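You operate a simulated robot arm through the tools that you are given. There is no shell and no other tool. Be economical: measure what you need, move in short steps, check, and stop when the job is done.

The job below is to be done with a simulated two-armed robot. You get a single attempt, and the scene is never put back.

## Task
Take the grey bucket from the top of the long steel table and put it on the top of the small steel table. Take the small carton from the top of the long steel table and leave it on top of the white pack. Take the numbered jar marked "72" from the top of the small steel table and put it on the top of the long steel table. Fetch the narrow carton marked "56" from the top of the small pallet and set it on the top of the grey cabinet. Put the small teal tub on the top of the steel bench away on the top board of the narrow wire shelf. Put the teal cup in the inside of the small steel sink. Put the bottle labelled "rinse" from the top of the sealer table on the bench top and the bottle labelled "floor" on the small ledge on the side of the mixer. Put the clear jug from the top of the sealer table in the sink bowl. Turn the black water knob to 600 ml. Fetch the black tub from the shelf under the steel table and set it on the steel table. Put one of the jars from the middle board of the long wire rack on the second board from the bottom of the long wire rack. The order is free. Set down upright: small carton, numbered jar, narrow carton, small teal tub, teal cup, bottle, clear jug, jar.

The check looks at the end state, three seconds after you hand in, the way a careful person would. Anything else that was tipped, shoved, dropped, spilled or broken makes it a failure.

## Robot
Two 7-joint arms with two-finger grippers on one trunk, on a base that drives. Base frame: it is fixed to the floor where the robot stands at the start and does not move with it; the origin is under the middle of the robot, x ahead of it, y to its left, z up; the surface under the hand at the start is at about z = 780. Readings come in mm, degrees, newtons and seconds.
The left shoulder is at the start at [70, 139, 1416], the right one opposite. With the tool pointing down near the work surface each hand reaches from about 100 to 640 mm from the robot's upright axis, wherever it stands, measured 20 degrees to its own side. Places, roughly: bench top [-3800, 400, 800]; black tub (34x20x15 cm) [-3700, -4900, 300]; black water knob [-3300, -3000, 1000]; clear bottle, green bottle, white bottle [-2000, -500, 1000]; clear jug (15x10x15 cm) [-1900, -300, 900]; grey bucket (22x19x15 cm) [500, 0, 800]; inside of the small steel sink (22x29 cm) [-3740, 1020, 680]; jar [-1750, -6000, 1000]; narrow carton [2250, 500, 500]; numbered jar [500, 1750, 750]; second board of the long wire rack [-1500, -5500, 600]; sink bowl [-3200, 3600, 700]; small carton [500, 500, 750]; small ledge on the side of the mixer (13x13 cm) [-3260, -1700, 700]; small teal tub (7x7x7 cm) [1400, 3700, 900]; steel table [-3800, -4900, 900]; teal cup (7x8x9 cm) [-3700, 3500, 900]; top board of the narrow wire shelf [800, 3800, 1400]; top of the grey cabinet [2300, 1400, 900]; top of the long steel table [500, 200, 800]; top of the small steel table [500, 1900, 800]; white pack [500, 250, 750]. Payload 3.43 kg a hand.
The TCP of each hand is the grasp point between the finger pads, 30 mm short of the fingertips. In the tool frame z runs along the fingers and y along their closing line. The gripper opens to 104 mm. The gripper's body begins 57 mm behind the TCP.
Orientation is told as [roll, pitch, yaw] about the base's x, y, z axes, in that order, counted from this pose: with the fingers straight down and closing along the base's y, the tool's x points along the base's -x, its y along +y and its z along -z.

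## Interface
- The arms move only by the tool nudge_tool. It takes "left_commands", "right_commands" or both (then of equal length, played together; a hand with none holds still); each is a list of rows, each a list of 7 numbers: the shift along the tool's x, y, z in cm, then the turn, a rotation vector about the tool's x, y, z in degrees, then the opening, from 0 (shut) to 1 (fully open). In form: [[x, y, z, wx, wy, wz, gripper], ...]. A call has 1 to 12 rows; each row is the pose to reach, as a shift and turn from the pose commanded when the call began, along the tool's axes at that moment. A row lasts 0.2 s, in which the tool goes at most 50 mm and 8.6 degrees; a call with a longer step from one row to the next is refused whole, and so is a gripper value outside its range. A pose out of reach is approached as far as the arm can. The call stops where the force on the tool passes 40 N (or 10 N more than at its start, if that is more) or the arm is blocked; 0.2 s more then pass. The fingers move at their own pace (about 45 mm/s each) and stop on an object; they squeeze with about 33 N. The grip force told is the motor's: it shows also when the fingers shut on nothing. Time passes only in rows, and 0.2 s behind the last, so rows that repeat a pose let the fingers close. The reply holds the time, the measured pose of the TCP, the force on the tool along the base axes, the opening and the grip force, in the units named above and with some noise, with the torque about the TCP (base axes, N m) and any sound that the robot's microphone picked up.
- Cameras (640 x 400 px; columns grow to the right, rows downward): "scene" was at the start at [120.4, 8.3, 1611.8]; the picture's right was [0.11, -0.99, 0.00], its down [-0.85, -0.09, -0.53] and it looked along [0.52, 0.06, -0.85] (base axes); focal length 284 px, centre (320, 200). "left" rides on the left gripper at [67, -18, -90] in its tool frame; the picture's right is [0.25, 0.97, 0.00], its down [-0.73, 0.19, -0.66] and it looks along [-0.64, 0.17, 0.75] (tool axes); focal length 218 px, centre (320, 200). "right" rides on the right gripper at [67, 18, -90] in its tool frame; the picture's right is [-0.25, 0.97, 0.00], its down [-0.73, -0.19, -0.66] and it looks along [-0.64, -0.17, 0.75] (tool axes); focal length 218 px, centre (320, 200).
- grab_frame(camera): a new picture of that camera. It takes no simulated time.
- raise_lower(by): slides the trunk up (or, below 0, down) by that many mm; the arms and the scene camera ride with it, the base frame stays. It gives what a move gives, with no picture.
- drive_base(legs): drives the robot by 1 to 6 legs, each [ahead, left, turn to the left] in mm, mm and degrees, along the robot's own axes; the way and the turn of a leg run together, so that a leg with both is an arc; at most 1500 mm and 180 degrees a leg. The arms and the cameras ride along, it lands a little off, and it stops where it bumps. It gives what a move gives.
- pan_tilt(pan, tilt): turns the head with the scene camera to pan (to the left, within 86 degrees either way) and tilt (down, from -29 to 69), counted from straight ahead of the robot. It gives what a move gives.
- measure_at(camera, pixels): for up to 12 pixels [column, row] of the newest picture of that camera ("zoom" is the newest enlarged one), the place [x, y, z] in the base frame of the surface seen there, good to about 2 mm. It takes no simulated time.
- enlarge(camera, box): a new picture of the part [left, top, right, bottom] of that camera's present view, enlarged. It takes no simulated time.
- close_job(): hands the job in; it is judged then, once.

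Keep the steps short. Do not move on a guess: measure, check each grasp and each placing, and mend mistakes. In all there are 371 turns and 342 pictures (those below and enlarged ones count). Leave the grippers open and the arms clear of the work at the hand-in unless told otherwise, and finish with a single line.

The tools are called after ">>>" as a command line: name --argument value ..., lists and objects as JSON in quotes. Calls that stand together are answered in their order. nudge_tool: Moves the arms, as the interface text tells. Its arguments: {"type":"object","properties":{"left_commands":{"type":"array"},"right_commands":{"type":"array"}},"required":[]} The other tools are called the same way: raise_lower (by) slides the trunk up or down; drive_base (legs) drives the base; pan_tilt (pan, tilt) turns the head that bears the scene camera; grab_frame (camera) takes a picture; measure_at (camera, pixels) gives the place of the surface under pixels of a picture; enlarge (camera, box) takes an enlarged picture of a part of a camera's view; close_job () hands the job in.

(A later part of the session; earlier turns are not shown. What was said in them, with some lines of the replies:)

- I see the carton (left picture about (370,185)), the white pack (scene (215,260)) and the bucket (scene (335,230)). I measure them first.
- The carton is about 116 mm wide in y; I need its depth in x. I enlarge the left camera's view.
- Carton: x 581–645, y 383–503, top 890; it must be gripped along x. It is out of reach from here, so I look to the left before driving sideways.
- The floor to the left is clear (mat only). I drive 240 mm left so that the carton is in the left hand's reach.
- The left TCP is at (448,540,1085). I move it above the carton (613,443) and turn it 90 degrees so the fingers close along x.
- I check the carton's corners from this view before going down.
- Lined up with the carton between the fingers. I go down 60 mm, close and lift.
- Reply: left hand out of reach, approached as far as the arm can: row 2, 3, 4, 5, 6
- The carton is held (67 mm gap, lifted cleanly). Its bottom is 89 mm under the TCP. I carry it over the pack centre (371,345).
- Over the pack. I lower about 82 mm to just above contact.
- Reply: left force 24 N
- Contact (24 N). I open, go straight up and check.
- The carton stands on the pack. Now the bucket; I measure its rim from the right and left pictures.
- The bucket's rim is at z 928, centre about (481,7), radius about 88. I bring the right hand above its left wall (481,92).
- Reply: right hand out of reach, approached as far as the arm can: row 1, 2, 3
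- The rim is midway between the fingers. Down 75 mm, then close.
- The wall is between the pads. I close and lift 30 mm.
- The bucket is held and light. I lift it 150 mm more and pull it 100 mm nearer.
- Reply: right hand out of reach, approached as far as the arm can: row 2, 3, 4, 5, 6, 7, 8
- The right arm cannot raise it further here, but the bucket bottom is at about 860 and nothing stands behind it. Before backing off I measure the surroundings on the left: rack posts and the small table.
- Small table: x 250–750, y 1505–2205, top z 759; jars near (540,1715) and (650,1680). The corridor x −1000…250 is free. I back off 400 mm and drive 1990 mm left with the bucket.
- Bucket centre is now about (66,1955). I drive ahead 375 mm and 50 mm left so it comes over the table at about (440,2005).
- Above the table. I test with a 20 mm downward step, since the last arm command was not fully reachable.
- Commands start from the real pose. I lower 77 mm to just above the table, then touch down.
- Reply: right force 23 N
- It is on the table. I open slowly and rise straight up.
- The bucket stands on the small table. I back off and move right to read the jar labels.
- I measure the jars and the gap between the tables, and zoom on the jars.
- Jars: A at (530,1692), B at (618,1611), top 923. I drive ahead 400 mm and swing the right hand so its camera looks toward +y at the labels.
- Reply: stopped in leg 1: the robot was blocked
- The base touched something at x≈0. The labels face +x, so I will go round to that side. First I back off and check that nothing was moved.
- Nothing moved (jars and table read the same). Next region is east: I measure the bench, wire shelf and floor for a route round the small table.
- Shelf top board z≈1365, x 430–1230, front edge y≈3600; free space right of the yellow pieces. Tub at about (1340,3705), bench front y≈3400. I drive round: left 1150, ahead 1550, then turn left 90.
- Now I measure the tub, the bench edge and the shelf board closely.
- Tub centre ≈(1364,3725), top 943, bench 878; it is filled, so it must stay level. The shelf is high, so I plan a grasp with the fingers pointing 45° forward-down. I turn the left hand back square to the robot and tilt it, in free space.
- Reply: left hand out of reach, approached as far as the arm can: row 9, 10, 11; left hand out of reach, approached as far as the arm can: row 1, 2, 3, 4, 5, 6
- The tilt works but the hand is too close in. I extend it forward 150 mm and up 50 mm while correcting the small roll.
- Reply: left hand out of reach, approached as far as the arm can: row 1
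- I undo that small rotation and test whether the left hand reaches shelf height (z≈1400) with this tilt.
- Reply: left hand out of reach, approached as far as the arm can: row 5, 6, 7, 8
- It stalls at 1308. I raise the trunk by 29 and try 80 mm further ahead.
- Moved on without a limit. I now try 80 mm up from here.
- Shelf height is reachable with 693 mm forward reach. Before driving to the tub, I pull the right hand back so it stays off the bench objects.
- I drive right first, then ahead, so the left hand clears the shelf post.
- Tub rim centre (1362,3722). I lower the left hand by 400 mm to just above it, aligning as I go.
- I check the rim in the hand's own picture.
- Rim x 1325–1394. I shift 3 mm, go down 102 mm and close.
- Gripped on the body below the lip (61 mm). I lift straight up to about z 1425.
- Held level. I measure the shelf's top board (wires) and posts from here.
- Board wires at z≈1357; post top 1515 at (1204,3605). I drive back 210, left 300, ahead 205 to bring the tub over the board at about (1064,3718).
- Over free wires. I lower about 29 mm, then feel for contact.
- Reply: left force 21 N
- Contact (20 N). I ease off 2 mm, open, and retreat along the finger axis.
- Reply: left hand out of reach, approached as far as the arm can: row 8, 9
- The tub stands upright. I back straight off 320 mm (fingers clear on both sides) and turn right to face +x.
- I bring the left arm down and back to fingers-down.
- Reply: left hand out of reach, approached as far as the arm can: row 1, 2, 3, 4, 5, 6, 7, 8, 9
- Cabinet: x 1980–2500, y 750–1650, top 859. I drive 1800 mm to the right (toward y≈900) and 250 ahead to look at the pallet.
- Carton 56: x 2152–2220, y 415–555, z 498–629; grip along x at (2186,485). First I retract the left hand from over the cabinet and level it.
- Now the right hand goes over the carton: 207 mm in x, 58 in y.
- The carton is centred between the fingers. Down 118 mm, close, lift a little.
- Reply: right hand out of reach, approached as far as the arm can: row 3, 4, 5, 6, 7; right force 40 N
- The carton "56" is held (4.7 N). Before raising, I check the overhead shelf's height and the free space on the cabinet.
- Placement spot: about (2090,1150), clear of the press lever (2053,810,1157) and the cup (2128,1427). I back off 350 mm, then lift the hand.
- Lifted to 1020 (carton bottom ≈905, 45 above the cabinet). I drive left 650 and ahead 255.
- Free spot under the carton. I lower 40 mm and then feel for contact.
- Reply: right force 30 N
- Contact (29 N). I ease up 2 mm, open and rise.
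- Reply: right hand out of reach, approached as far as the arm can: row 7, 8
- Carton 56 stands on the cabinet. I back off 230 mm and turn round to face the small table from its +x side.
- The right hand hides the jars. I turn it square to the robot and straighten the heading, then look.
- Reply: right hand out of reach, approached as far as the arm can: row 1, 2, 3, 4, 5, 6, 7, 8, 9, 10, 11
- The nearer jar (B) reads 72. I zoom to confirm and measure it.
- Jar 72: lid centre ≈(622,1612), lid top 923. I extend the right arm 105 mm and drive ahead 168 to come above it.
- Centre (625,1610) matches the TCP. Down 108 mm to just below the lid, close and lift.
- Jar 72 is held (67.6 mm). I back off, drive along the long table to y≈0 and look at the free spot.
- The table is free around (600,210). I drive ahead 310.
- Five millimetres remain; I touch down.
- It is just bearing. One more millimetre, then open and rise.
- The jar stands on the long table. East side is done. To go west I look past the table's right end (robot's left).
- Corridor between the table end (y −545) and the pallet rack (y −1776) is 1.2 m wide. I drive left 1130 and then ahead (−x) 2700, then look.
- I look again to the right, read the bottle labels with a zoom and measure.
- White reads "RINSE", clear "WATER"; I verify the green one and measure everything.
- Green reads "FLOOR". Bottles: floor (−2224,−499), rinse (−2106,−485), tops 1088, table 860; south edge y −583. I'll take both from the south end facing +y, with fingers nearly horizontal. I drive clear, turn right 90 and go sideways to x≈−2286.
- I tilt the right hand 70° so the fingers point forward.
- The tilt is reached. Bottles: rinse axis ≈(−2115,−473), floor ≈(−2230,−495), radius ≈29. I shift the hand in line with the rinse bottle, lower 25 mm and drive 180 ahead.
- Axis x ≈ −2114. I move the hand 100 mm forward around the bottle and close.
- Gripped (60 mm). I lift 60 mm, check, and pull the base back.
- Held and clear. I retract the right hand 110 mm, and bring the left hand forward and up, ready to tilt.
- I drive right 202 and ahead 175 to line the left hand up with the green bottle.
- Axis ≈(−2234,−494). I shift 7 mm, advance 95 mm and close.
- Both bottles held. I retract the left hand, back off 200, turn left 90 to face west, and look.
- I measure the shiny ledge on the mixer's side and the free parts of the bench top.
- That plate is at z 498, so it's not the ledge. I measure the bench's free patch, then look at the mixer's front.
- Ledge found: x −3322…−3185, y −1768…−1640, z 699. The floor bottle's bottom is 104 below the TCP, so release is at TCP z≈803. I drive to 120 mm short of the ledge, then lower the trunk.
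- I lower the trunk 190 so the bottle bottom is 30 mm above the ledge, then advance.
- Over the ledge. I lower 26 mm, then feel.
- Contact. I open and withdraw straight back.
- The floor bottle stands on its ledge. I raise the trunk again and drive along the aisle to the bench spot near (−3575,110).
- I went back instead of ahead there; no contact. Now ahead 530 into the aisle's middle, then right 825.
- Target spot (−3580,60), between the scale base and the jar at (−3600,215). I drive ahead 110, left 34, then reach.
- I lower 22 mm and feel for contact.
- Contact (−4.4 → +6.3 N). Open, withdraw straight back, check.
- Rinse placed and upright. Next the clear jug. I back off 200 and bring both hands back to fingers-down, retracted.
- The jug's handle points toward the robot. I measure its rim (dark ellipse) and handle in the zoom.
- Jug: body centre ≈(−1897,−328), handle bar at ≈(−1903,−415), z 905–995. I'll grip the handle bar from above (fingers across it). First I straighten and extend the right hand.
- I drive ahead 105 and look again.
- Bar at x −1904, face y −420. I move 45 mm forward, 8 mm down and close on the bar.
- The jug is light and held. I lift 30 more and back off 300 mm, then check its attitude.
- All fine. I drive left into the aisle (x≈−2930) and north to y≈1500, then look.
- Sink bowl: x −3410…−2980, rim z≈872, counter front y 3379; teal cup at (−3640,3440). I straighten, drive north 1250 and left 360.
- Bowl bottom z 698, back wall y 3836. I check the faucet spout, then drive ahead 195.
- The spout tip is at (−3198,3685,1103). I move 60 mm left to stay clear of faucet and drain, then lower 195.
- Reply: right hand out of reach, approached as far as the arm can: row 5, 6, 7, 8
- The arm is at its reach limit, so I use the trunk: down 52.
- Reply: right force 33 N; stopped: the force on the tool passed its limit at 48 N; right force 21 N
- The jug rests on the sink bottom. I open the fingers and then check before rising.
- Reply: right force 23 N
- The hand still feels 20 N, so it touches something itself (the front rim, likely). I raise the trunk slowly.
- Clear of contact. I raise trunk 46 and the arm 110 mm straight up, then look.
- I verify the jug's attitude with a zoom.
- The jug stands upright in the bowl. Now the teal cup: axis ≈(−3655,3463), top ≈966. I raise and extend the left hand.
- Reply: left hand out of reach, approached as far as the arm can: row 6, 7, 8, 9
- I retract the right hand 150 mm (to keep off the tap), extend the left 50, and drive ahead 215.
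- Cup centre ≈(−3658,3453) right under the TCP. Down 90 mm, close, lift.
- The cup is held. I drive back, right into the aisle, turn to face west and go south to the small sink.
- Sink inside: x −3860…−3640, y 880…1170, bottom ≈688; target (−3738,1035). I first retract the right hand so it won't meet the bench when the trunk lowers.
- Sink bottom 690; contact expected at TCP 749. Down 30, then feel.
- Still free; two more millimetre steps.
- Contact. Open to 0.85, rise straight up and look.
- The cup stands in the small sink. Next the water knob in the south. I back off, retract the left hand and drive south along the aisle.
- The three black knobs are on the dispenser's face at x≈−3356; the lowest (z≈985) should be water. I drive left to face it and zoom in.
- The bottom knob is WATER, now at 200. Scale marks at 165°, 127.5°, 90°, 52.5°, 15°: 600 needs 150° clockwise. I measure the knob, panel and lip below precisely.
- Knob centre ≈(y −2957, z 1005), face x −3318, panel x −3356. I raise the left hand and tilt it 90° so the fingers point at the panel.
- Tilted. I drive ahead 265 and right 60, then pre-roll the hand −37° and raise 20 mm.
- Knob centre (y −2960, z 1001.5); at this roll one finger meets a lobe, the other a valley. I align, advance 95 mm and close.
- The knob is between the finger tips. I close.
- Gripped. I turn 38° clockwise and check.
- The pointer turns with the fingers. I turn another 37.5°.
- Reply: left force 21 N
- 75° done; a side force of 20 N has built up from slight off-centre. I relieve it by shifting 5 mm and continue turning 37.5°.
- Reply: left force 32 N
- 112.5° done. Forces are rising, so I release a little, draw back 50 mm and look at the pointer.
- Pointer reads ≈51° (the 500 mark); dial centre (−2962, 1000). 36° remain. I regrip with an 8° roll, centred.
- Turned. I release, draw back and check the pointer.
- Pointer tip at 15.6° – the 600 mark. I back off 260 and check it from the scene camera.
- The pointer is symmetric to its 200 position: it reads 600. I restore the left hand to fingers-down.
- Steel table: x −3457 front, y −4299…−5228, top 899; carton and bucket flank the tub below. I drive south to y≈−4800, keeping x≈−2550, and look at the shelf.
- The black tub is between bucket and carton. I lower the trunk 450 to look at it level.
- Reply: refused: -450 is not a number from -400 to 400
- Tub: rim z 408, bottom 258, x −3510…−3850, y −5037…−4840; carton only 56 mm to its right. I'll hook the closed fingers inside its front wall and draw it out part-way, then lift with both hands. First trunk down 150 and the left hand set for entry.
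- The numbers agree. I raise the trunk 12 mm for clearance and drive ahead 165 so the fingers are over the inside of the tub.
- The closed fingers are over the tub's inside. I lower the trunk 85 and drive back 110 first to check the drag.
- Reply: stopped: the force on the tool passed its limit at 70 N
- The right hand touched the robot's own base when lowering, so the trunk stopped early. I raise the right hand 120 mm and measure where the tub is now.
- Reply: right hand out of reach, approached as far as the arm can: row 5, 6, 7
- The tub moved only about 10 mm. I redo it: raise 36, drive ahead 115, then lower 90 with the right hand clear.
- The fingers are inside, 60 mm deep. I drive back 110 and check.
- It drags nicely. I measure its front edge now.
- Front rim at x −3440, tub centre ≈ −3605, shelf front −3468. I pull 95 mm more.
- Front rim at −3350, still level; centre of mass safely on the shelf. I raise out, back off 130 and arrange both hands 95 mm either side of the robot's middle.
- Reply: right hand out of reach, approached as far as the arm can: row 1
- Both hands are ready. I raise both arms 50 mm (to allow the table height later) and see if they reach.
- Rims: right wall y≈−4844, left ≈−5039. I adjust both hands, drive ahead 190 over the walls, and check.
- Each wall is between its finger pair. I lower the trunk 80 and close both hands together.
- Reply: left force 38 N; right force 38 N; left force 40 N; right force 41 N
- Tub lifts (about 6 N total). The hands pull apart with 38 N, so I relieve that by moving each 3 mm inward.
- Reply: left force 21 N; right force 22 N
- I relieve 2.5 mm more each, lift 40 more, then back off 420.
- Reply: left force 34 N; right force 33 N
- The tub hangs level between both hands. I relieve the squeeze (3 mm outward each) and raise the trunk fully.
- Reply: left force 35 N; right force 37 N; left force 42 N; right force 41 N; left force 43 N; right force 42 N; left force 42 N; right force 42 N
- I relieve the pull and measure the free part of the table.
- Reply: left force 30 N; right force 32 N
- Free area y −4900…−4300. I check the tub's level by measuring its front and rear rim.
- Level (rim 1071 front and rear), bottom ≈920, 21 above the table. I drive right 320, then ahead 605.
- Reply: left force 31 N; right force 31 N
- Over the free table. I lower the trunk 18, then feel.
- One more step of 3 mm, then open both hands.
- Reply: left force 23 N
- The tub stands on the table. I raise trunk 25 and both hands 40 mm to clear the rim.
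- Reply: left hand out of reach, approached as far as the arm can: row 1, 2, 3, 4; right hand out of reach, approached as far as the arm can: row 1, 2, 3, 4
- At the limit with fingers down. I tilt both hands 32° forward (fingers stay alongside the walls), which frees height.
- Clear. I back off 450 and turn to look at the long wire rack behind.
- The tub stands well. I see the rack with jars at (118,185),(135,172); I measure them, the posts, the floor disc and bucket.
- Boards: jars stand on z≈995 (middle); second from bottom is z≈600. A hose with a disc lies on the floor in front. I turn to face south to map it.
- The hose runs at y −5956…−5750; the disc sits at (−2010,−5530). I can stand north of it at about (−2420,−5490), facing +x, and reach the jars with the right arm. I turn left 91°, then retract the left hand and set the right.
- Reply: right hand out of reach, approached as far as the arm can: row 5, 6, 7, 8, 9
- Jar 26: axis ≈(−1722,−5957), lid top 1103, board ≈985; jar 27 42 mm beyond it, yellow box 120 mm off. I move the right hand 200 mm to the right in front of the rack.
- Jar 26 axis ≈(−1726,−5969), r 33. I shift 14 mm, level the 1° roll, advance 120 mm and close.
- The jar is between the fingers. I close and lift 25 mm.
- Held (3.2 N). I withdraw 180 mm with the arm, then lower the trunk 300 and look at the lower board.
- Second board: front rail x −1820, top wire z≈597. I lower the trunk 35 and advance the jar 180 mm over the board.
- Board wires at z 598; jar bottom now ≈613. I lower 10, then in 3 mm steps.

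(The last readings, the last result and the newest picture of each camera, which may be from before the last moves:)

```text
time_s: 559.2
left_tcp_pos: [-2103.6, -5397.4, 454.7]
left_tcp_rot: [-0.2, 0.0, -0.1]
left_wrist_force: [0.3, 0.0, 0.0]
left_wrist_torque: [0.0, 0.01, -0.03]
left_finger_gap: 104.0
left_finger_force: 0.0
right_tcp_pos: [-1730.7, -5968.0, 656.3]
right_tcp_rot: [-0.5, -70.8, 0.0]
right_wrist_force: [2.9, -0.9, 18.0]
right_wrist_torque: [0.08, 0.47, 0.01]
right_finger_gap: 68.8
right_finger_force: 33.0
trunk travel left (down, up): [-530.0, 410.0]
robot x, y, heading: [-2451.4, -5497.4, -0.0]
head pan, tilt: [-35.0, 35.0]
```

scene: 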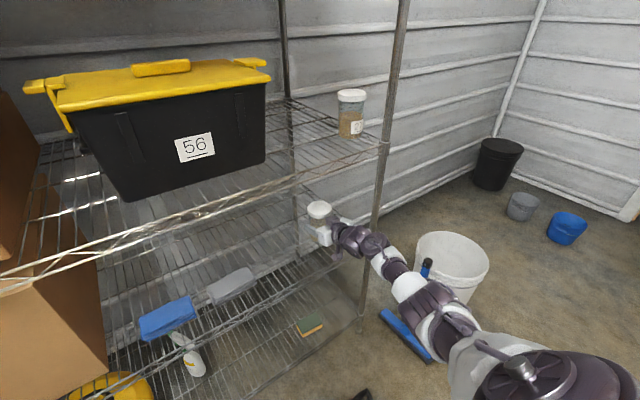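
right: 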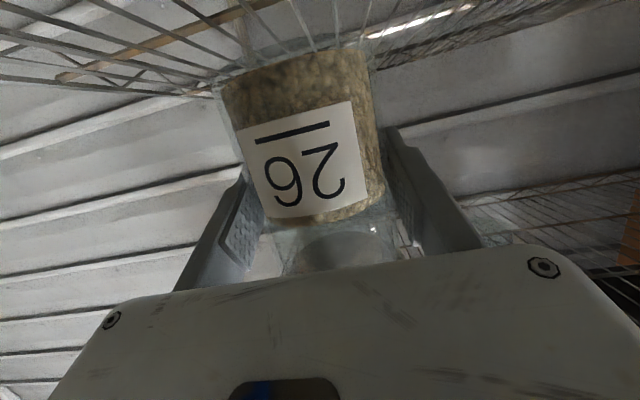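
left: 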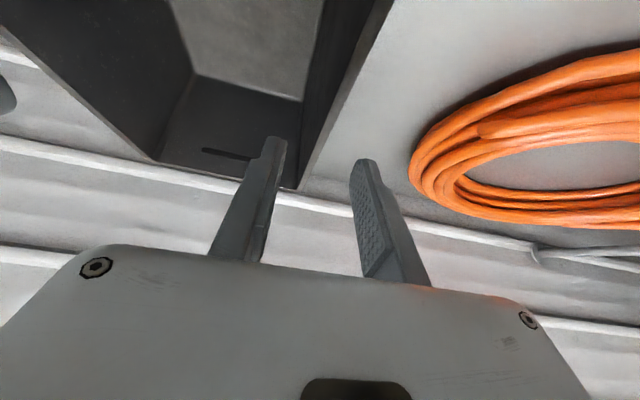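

It stands on the board. I ease 2 mm up, open and withdraw straight back.

>>> raise_lower --by 2

>>> nudge_tool --right_commands '[[0, 0, 0, 0, 0, 0, 0.75], [0, 0, 0, 0, 0, 0, 0.92], [0, 0, 0, 0, 0, 0, 0.92], [0, 0, 0, 0, 0, 0, 0.92], [1.3, 0, -3.6, 0, 0, 0, 0.92], [2.7, 0, -7.4, 0, 0, 0, 0.92], [4, 0, -11, 0, 0, 0, 0.92], [5.4, 0, -14.8, 0, 0, 0, 1], [6.2, 0, -16.9, 0, 0, 0, 1], [6.2, 0, -16.9, 0, 0, 0, 1]]'

>>> grab_frame --camera "right"

>>> grab_frame --camera "scene"

```text
time_s: 559.7
left_tcp_pos: [-2103.2, -5398.0, 456.5]
left_tcp_rot: [-0.2, 0.1, -0.1]
left_wrist_force: [-0.3, 0.5, -0.2]
left_wrist_torque: [0.02, 0.04, 0.0]
left_finger_gap: 104.3
left_finger_force: 0.0
right_tcp_pos: [-1730.5, -5967.6, 657.7]
right_tcp_rot: [-0.3, -70.4, 0.0]
right_wrist_force: [7.2, -3.9, 17.4]
right_wrist_torque: [0.05, 0.19, 0.05]
right_finger_gap: 68.7
right_finger_force: 33.3
trunk travel left (down, up): [-532.0, 408.0]
robot x, y, heading: [-2447.9, -5497.2, -0.1]
head pan, tilt: [-35.0, 35.0]
```

```text
time_s: 561.9
left_tcp_pos: [-2102.8, -5398.6, 455.1]
left_tcp_rot: [-0.1, 0.3, -0.1]
left_wrist_force: [-0.5, 0.5, 0.6]
left_wrist_torque: [-0.02, -0.01, -0.01]
left_finger_gap: 104.0
left_finger_force: 0.0
right_tcp_pos: [-1913.0, -5966.4, 649.8]
right_tcp_rot: [0.0, -70.3, -0.3]
right_wrist_force: [-0.1, -1.3, 0.2]
right_wrist_torque: [0.04, 0.02, 0.02]
right_finger_gap: 104.0
right_finger_force: 0.0
trunk travel left (down, up): [-532.0, 408.0]
robot x, y, heading: [-2453.5, -5501.6, 0.0]
head pan, tilt: [-35.0, 35.0]
```

```text
123 pictures are left
```

right: 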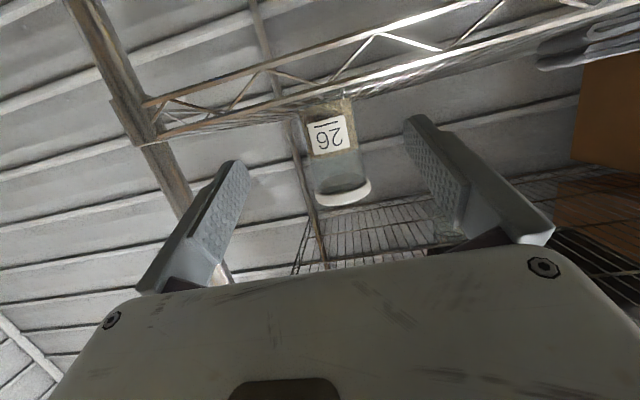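

```text
122 pictures are left
```

scene: 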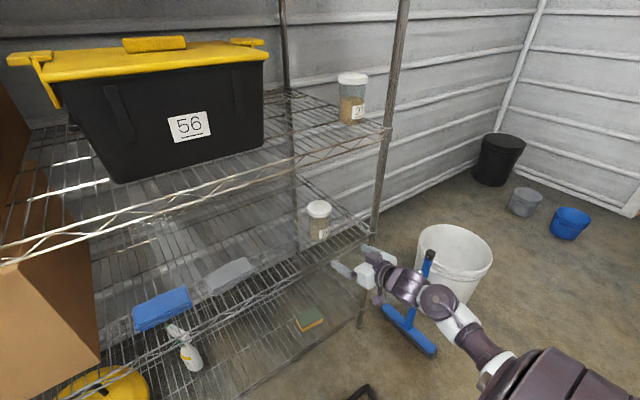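

Jar 26 stands on the second board. I zoom to confirm it is upright, and check the floor hose.

>>> enlarge --camera "scene" --box '[270, 180, 380, 290]'

>>> drive_base --legs '[[-100, 150, 0]]'

>>> pan_tilt --pan -50 --tilt 50

>>> grab_frame --camera "scene"

```text
3.64 times, centred on (325, 235) of scene
```

zoom: 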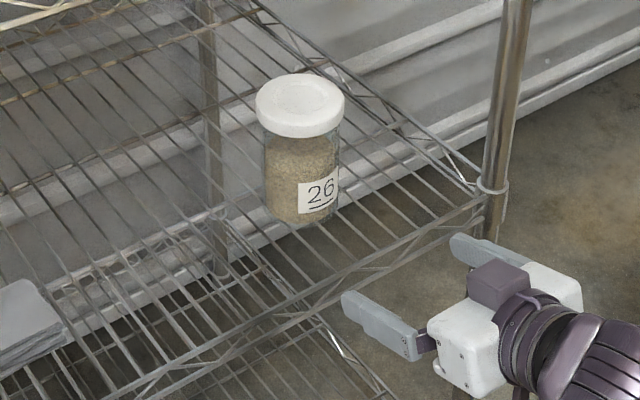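

```text
time_s: 563.4
left_tcp_pos: [-2202.8, -5247.5, 455.5]
left_tcp_rot: [-0.2, 0.1, -0.3]
left_wrist_force: [-0.5, -0.1, 0.1]
left_wrist_torque: [-0.04, -0.03, -0.01]
left_finger_gap: 104.1
left_finger_force: 0.1
right_tcp_pos: [-2011.2, -5815.3, 652.4]
right_tcp_rot: [-0.2, -70.2, -0.2]
right_wrist_force: [1.5, -0.5, 1.4]
right_wrist_torque: [-0.01, -0.02, -0.03]
right_finger_gap: 104.0
right_finger_force: 0.1
trunk travel left (down, up): [-532.0, 408.0]
robot x, y, heading: [-2543.2, -5350.1, 0.2]
head pan, tilt: [-35.0, 35.0]
```

```text
time_s: 564.2
left_tcp_pos: [-2202.3, -5248.2, 455.8]
left_tcp_rot: [-0.1, 0.2, -0.2]
left_wrist_force: [-0.3, 0.3, -0.4]
left_wrist_torque: [0.0, -0.01, -0.02]
left_finger_gap: 104.0
left_finger_force: 0.1
right_tcp_pos: [-2010.4, -5816.4, 652.7]
right_tcp_rot: [-0.1, -70.3, -0.4]
right_wrist_force: [0.0, -0.1, -0.6]
right_wrist_torque: [0.02, 0.0, -0.05]
right_finger_gap: 103.9
right_finger_force: 0.0
trunk travel left (down, up): [-532.0, 408.0]
robot x, y, heading: [-2549.6, -5347.3, -0.1]
head pan, tilt: [-50.0, 50.0]
```

```text
120 pictures are left
```

scene: 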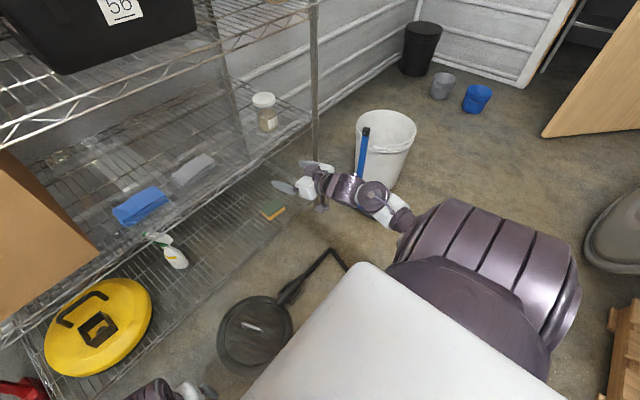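

>>> measure_at --camera "scene" --pixels '[[255, 330], [332, 251], [222, 350], [290, 335]]'

```text
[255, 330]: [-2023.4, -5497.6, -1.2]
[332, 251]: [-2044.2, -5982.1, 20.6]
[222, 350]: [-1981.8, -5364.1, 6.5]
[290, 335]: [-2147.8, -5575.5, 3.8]
```

The hose and disc have not moved, every item is placed and checked, and both grippers are open and clear, so I hand in.

>>> close_job

```text
The job is handed in.
```

All the placements were made and checked by camera, the water knob points at 600 ml, and the job is handed in.
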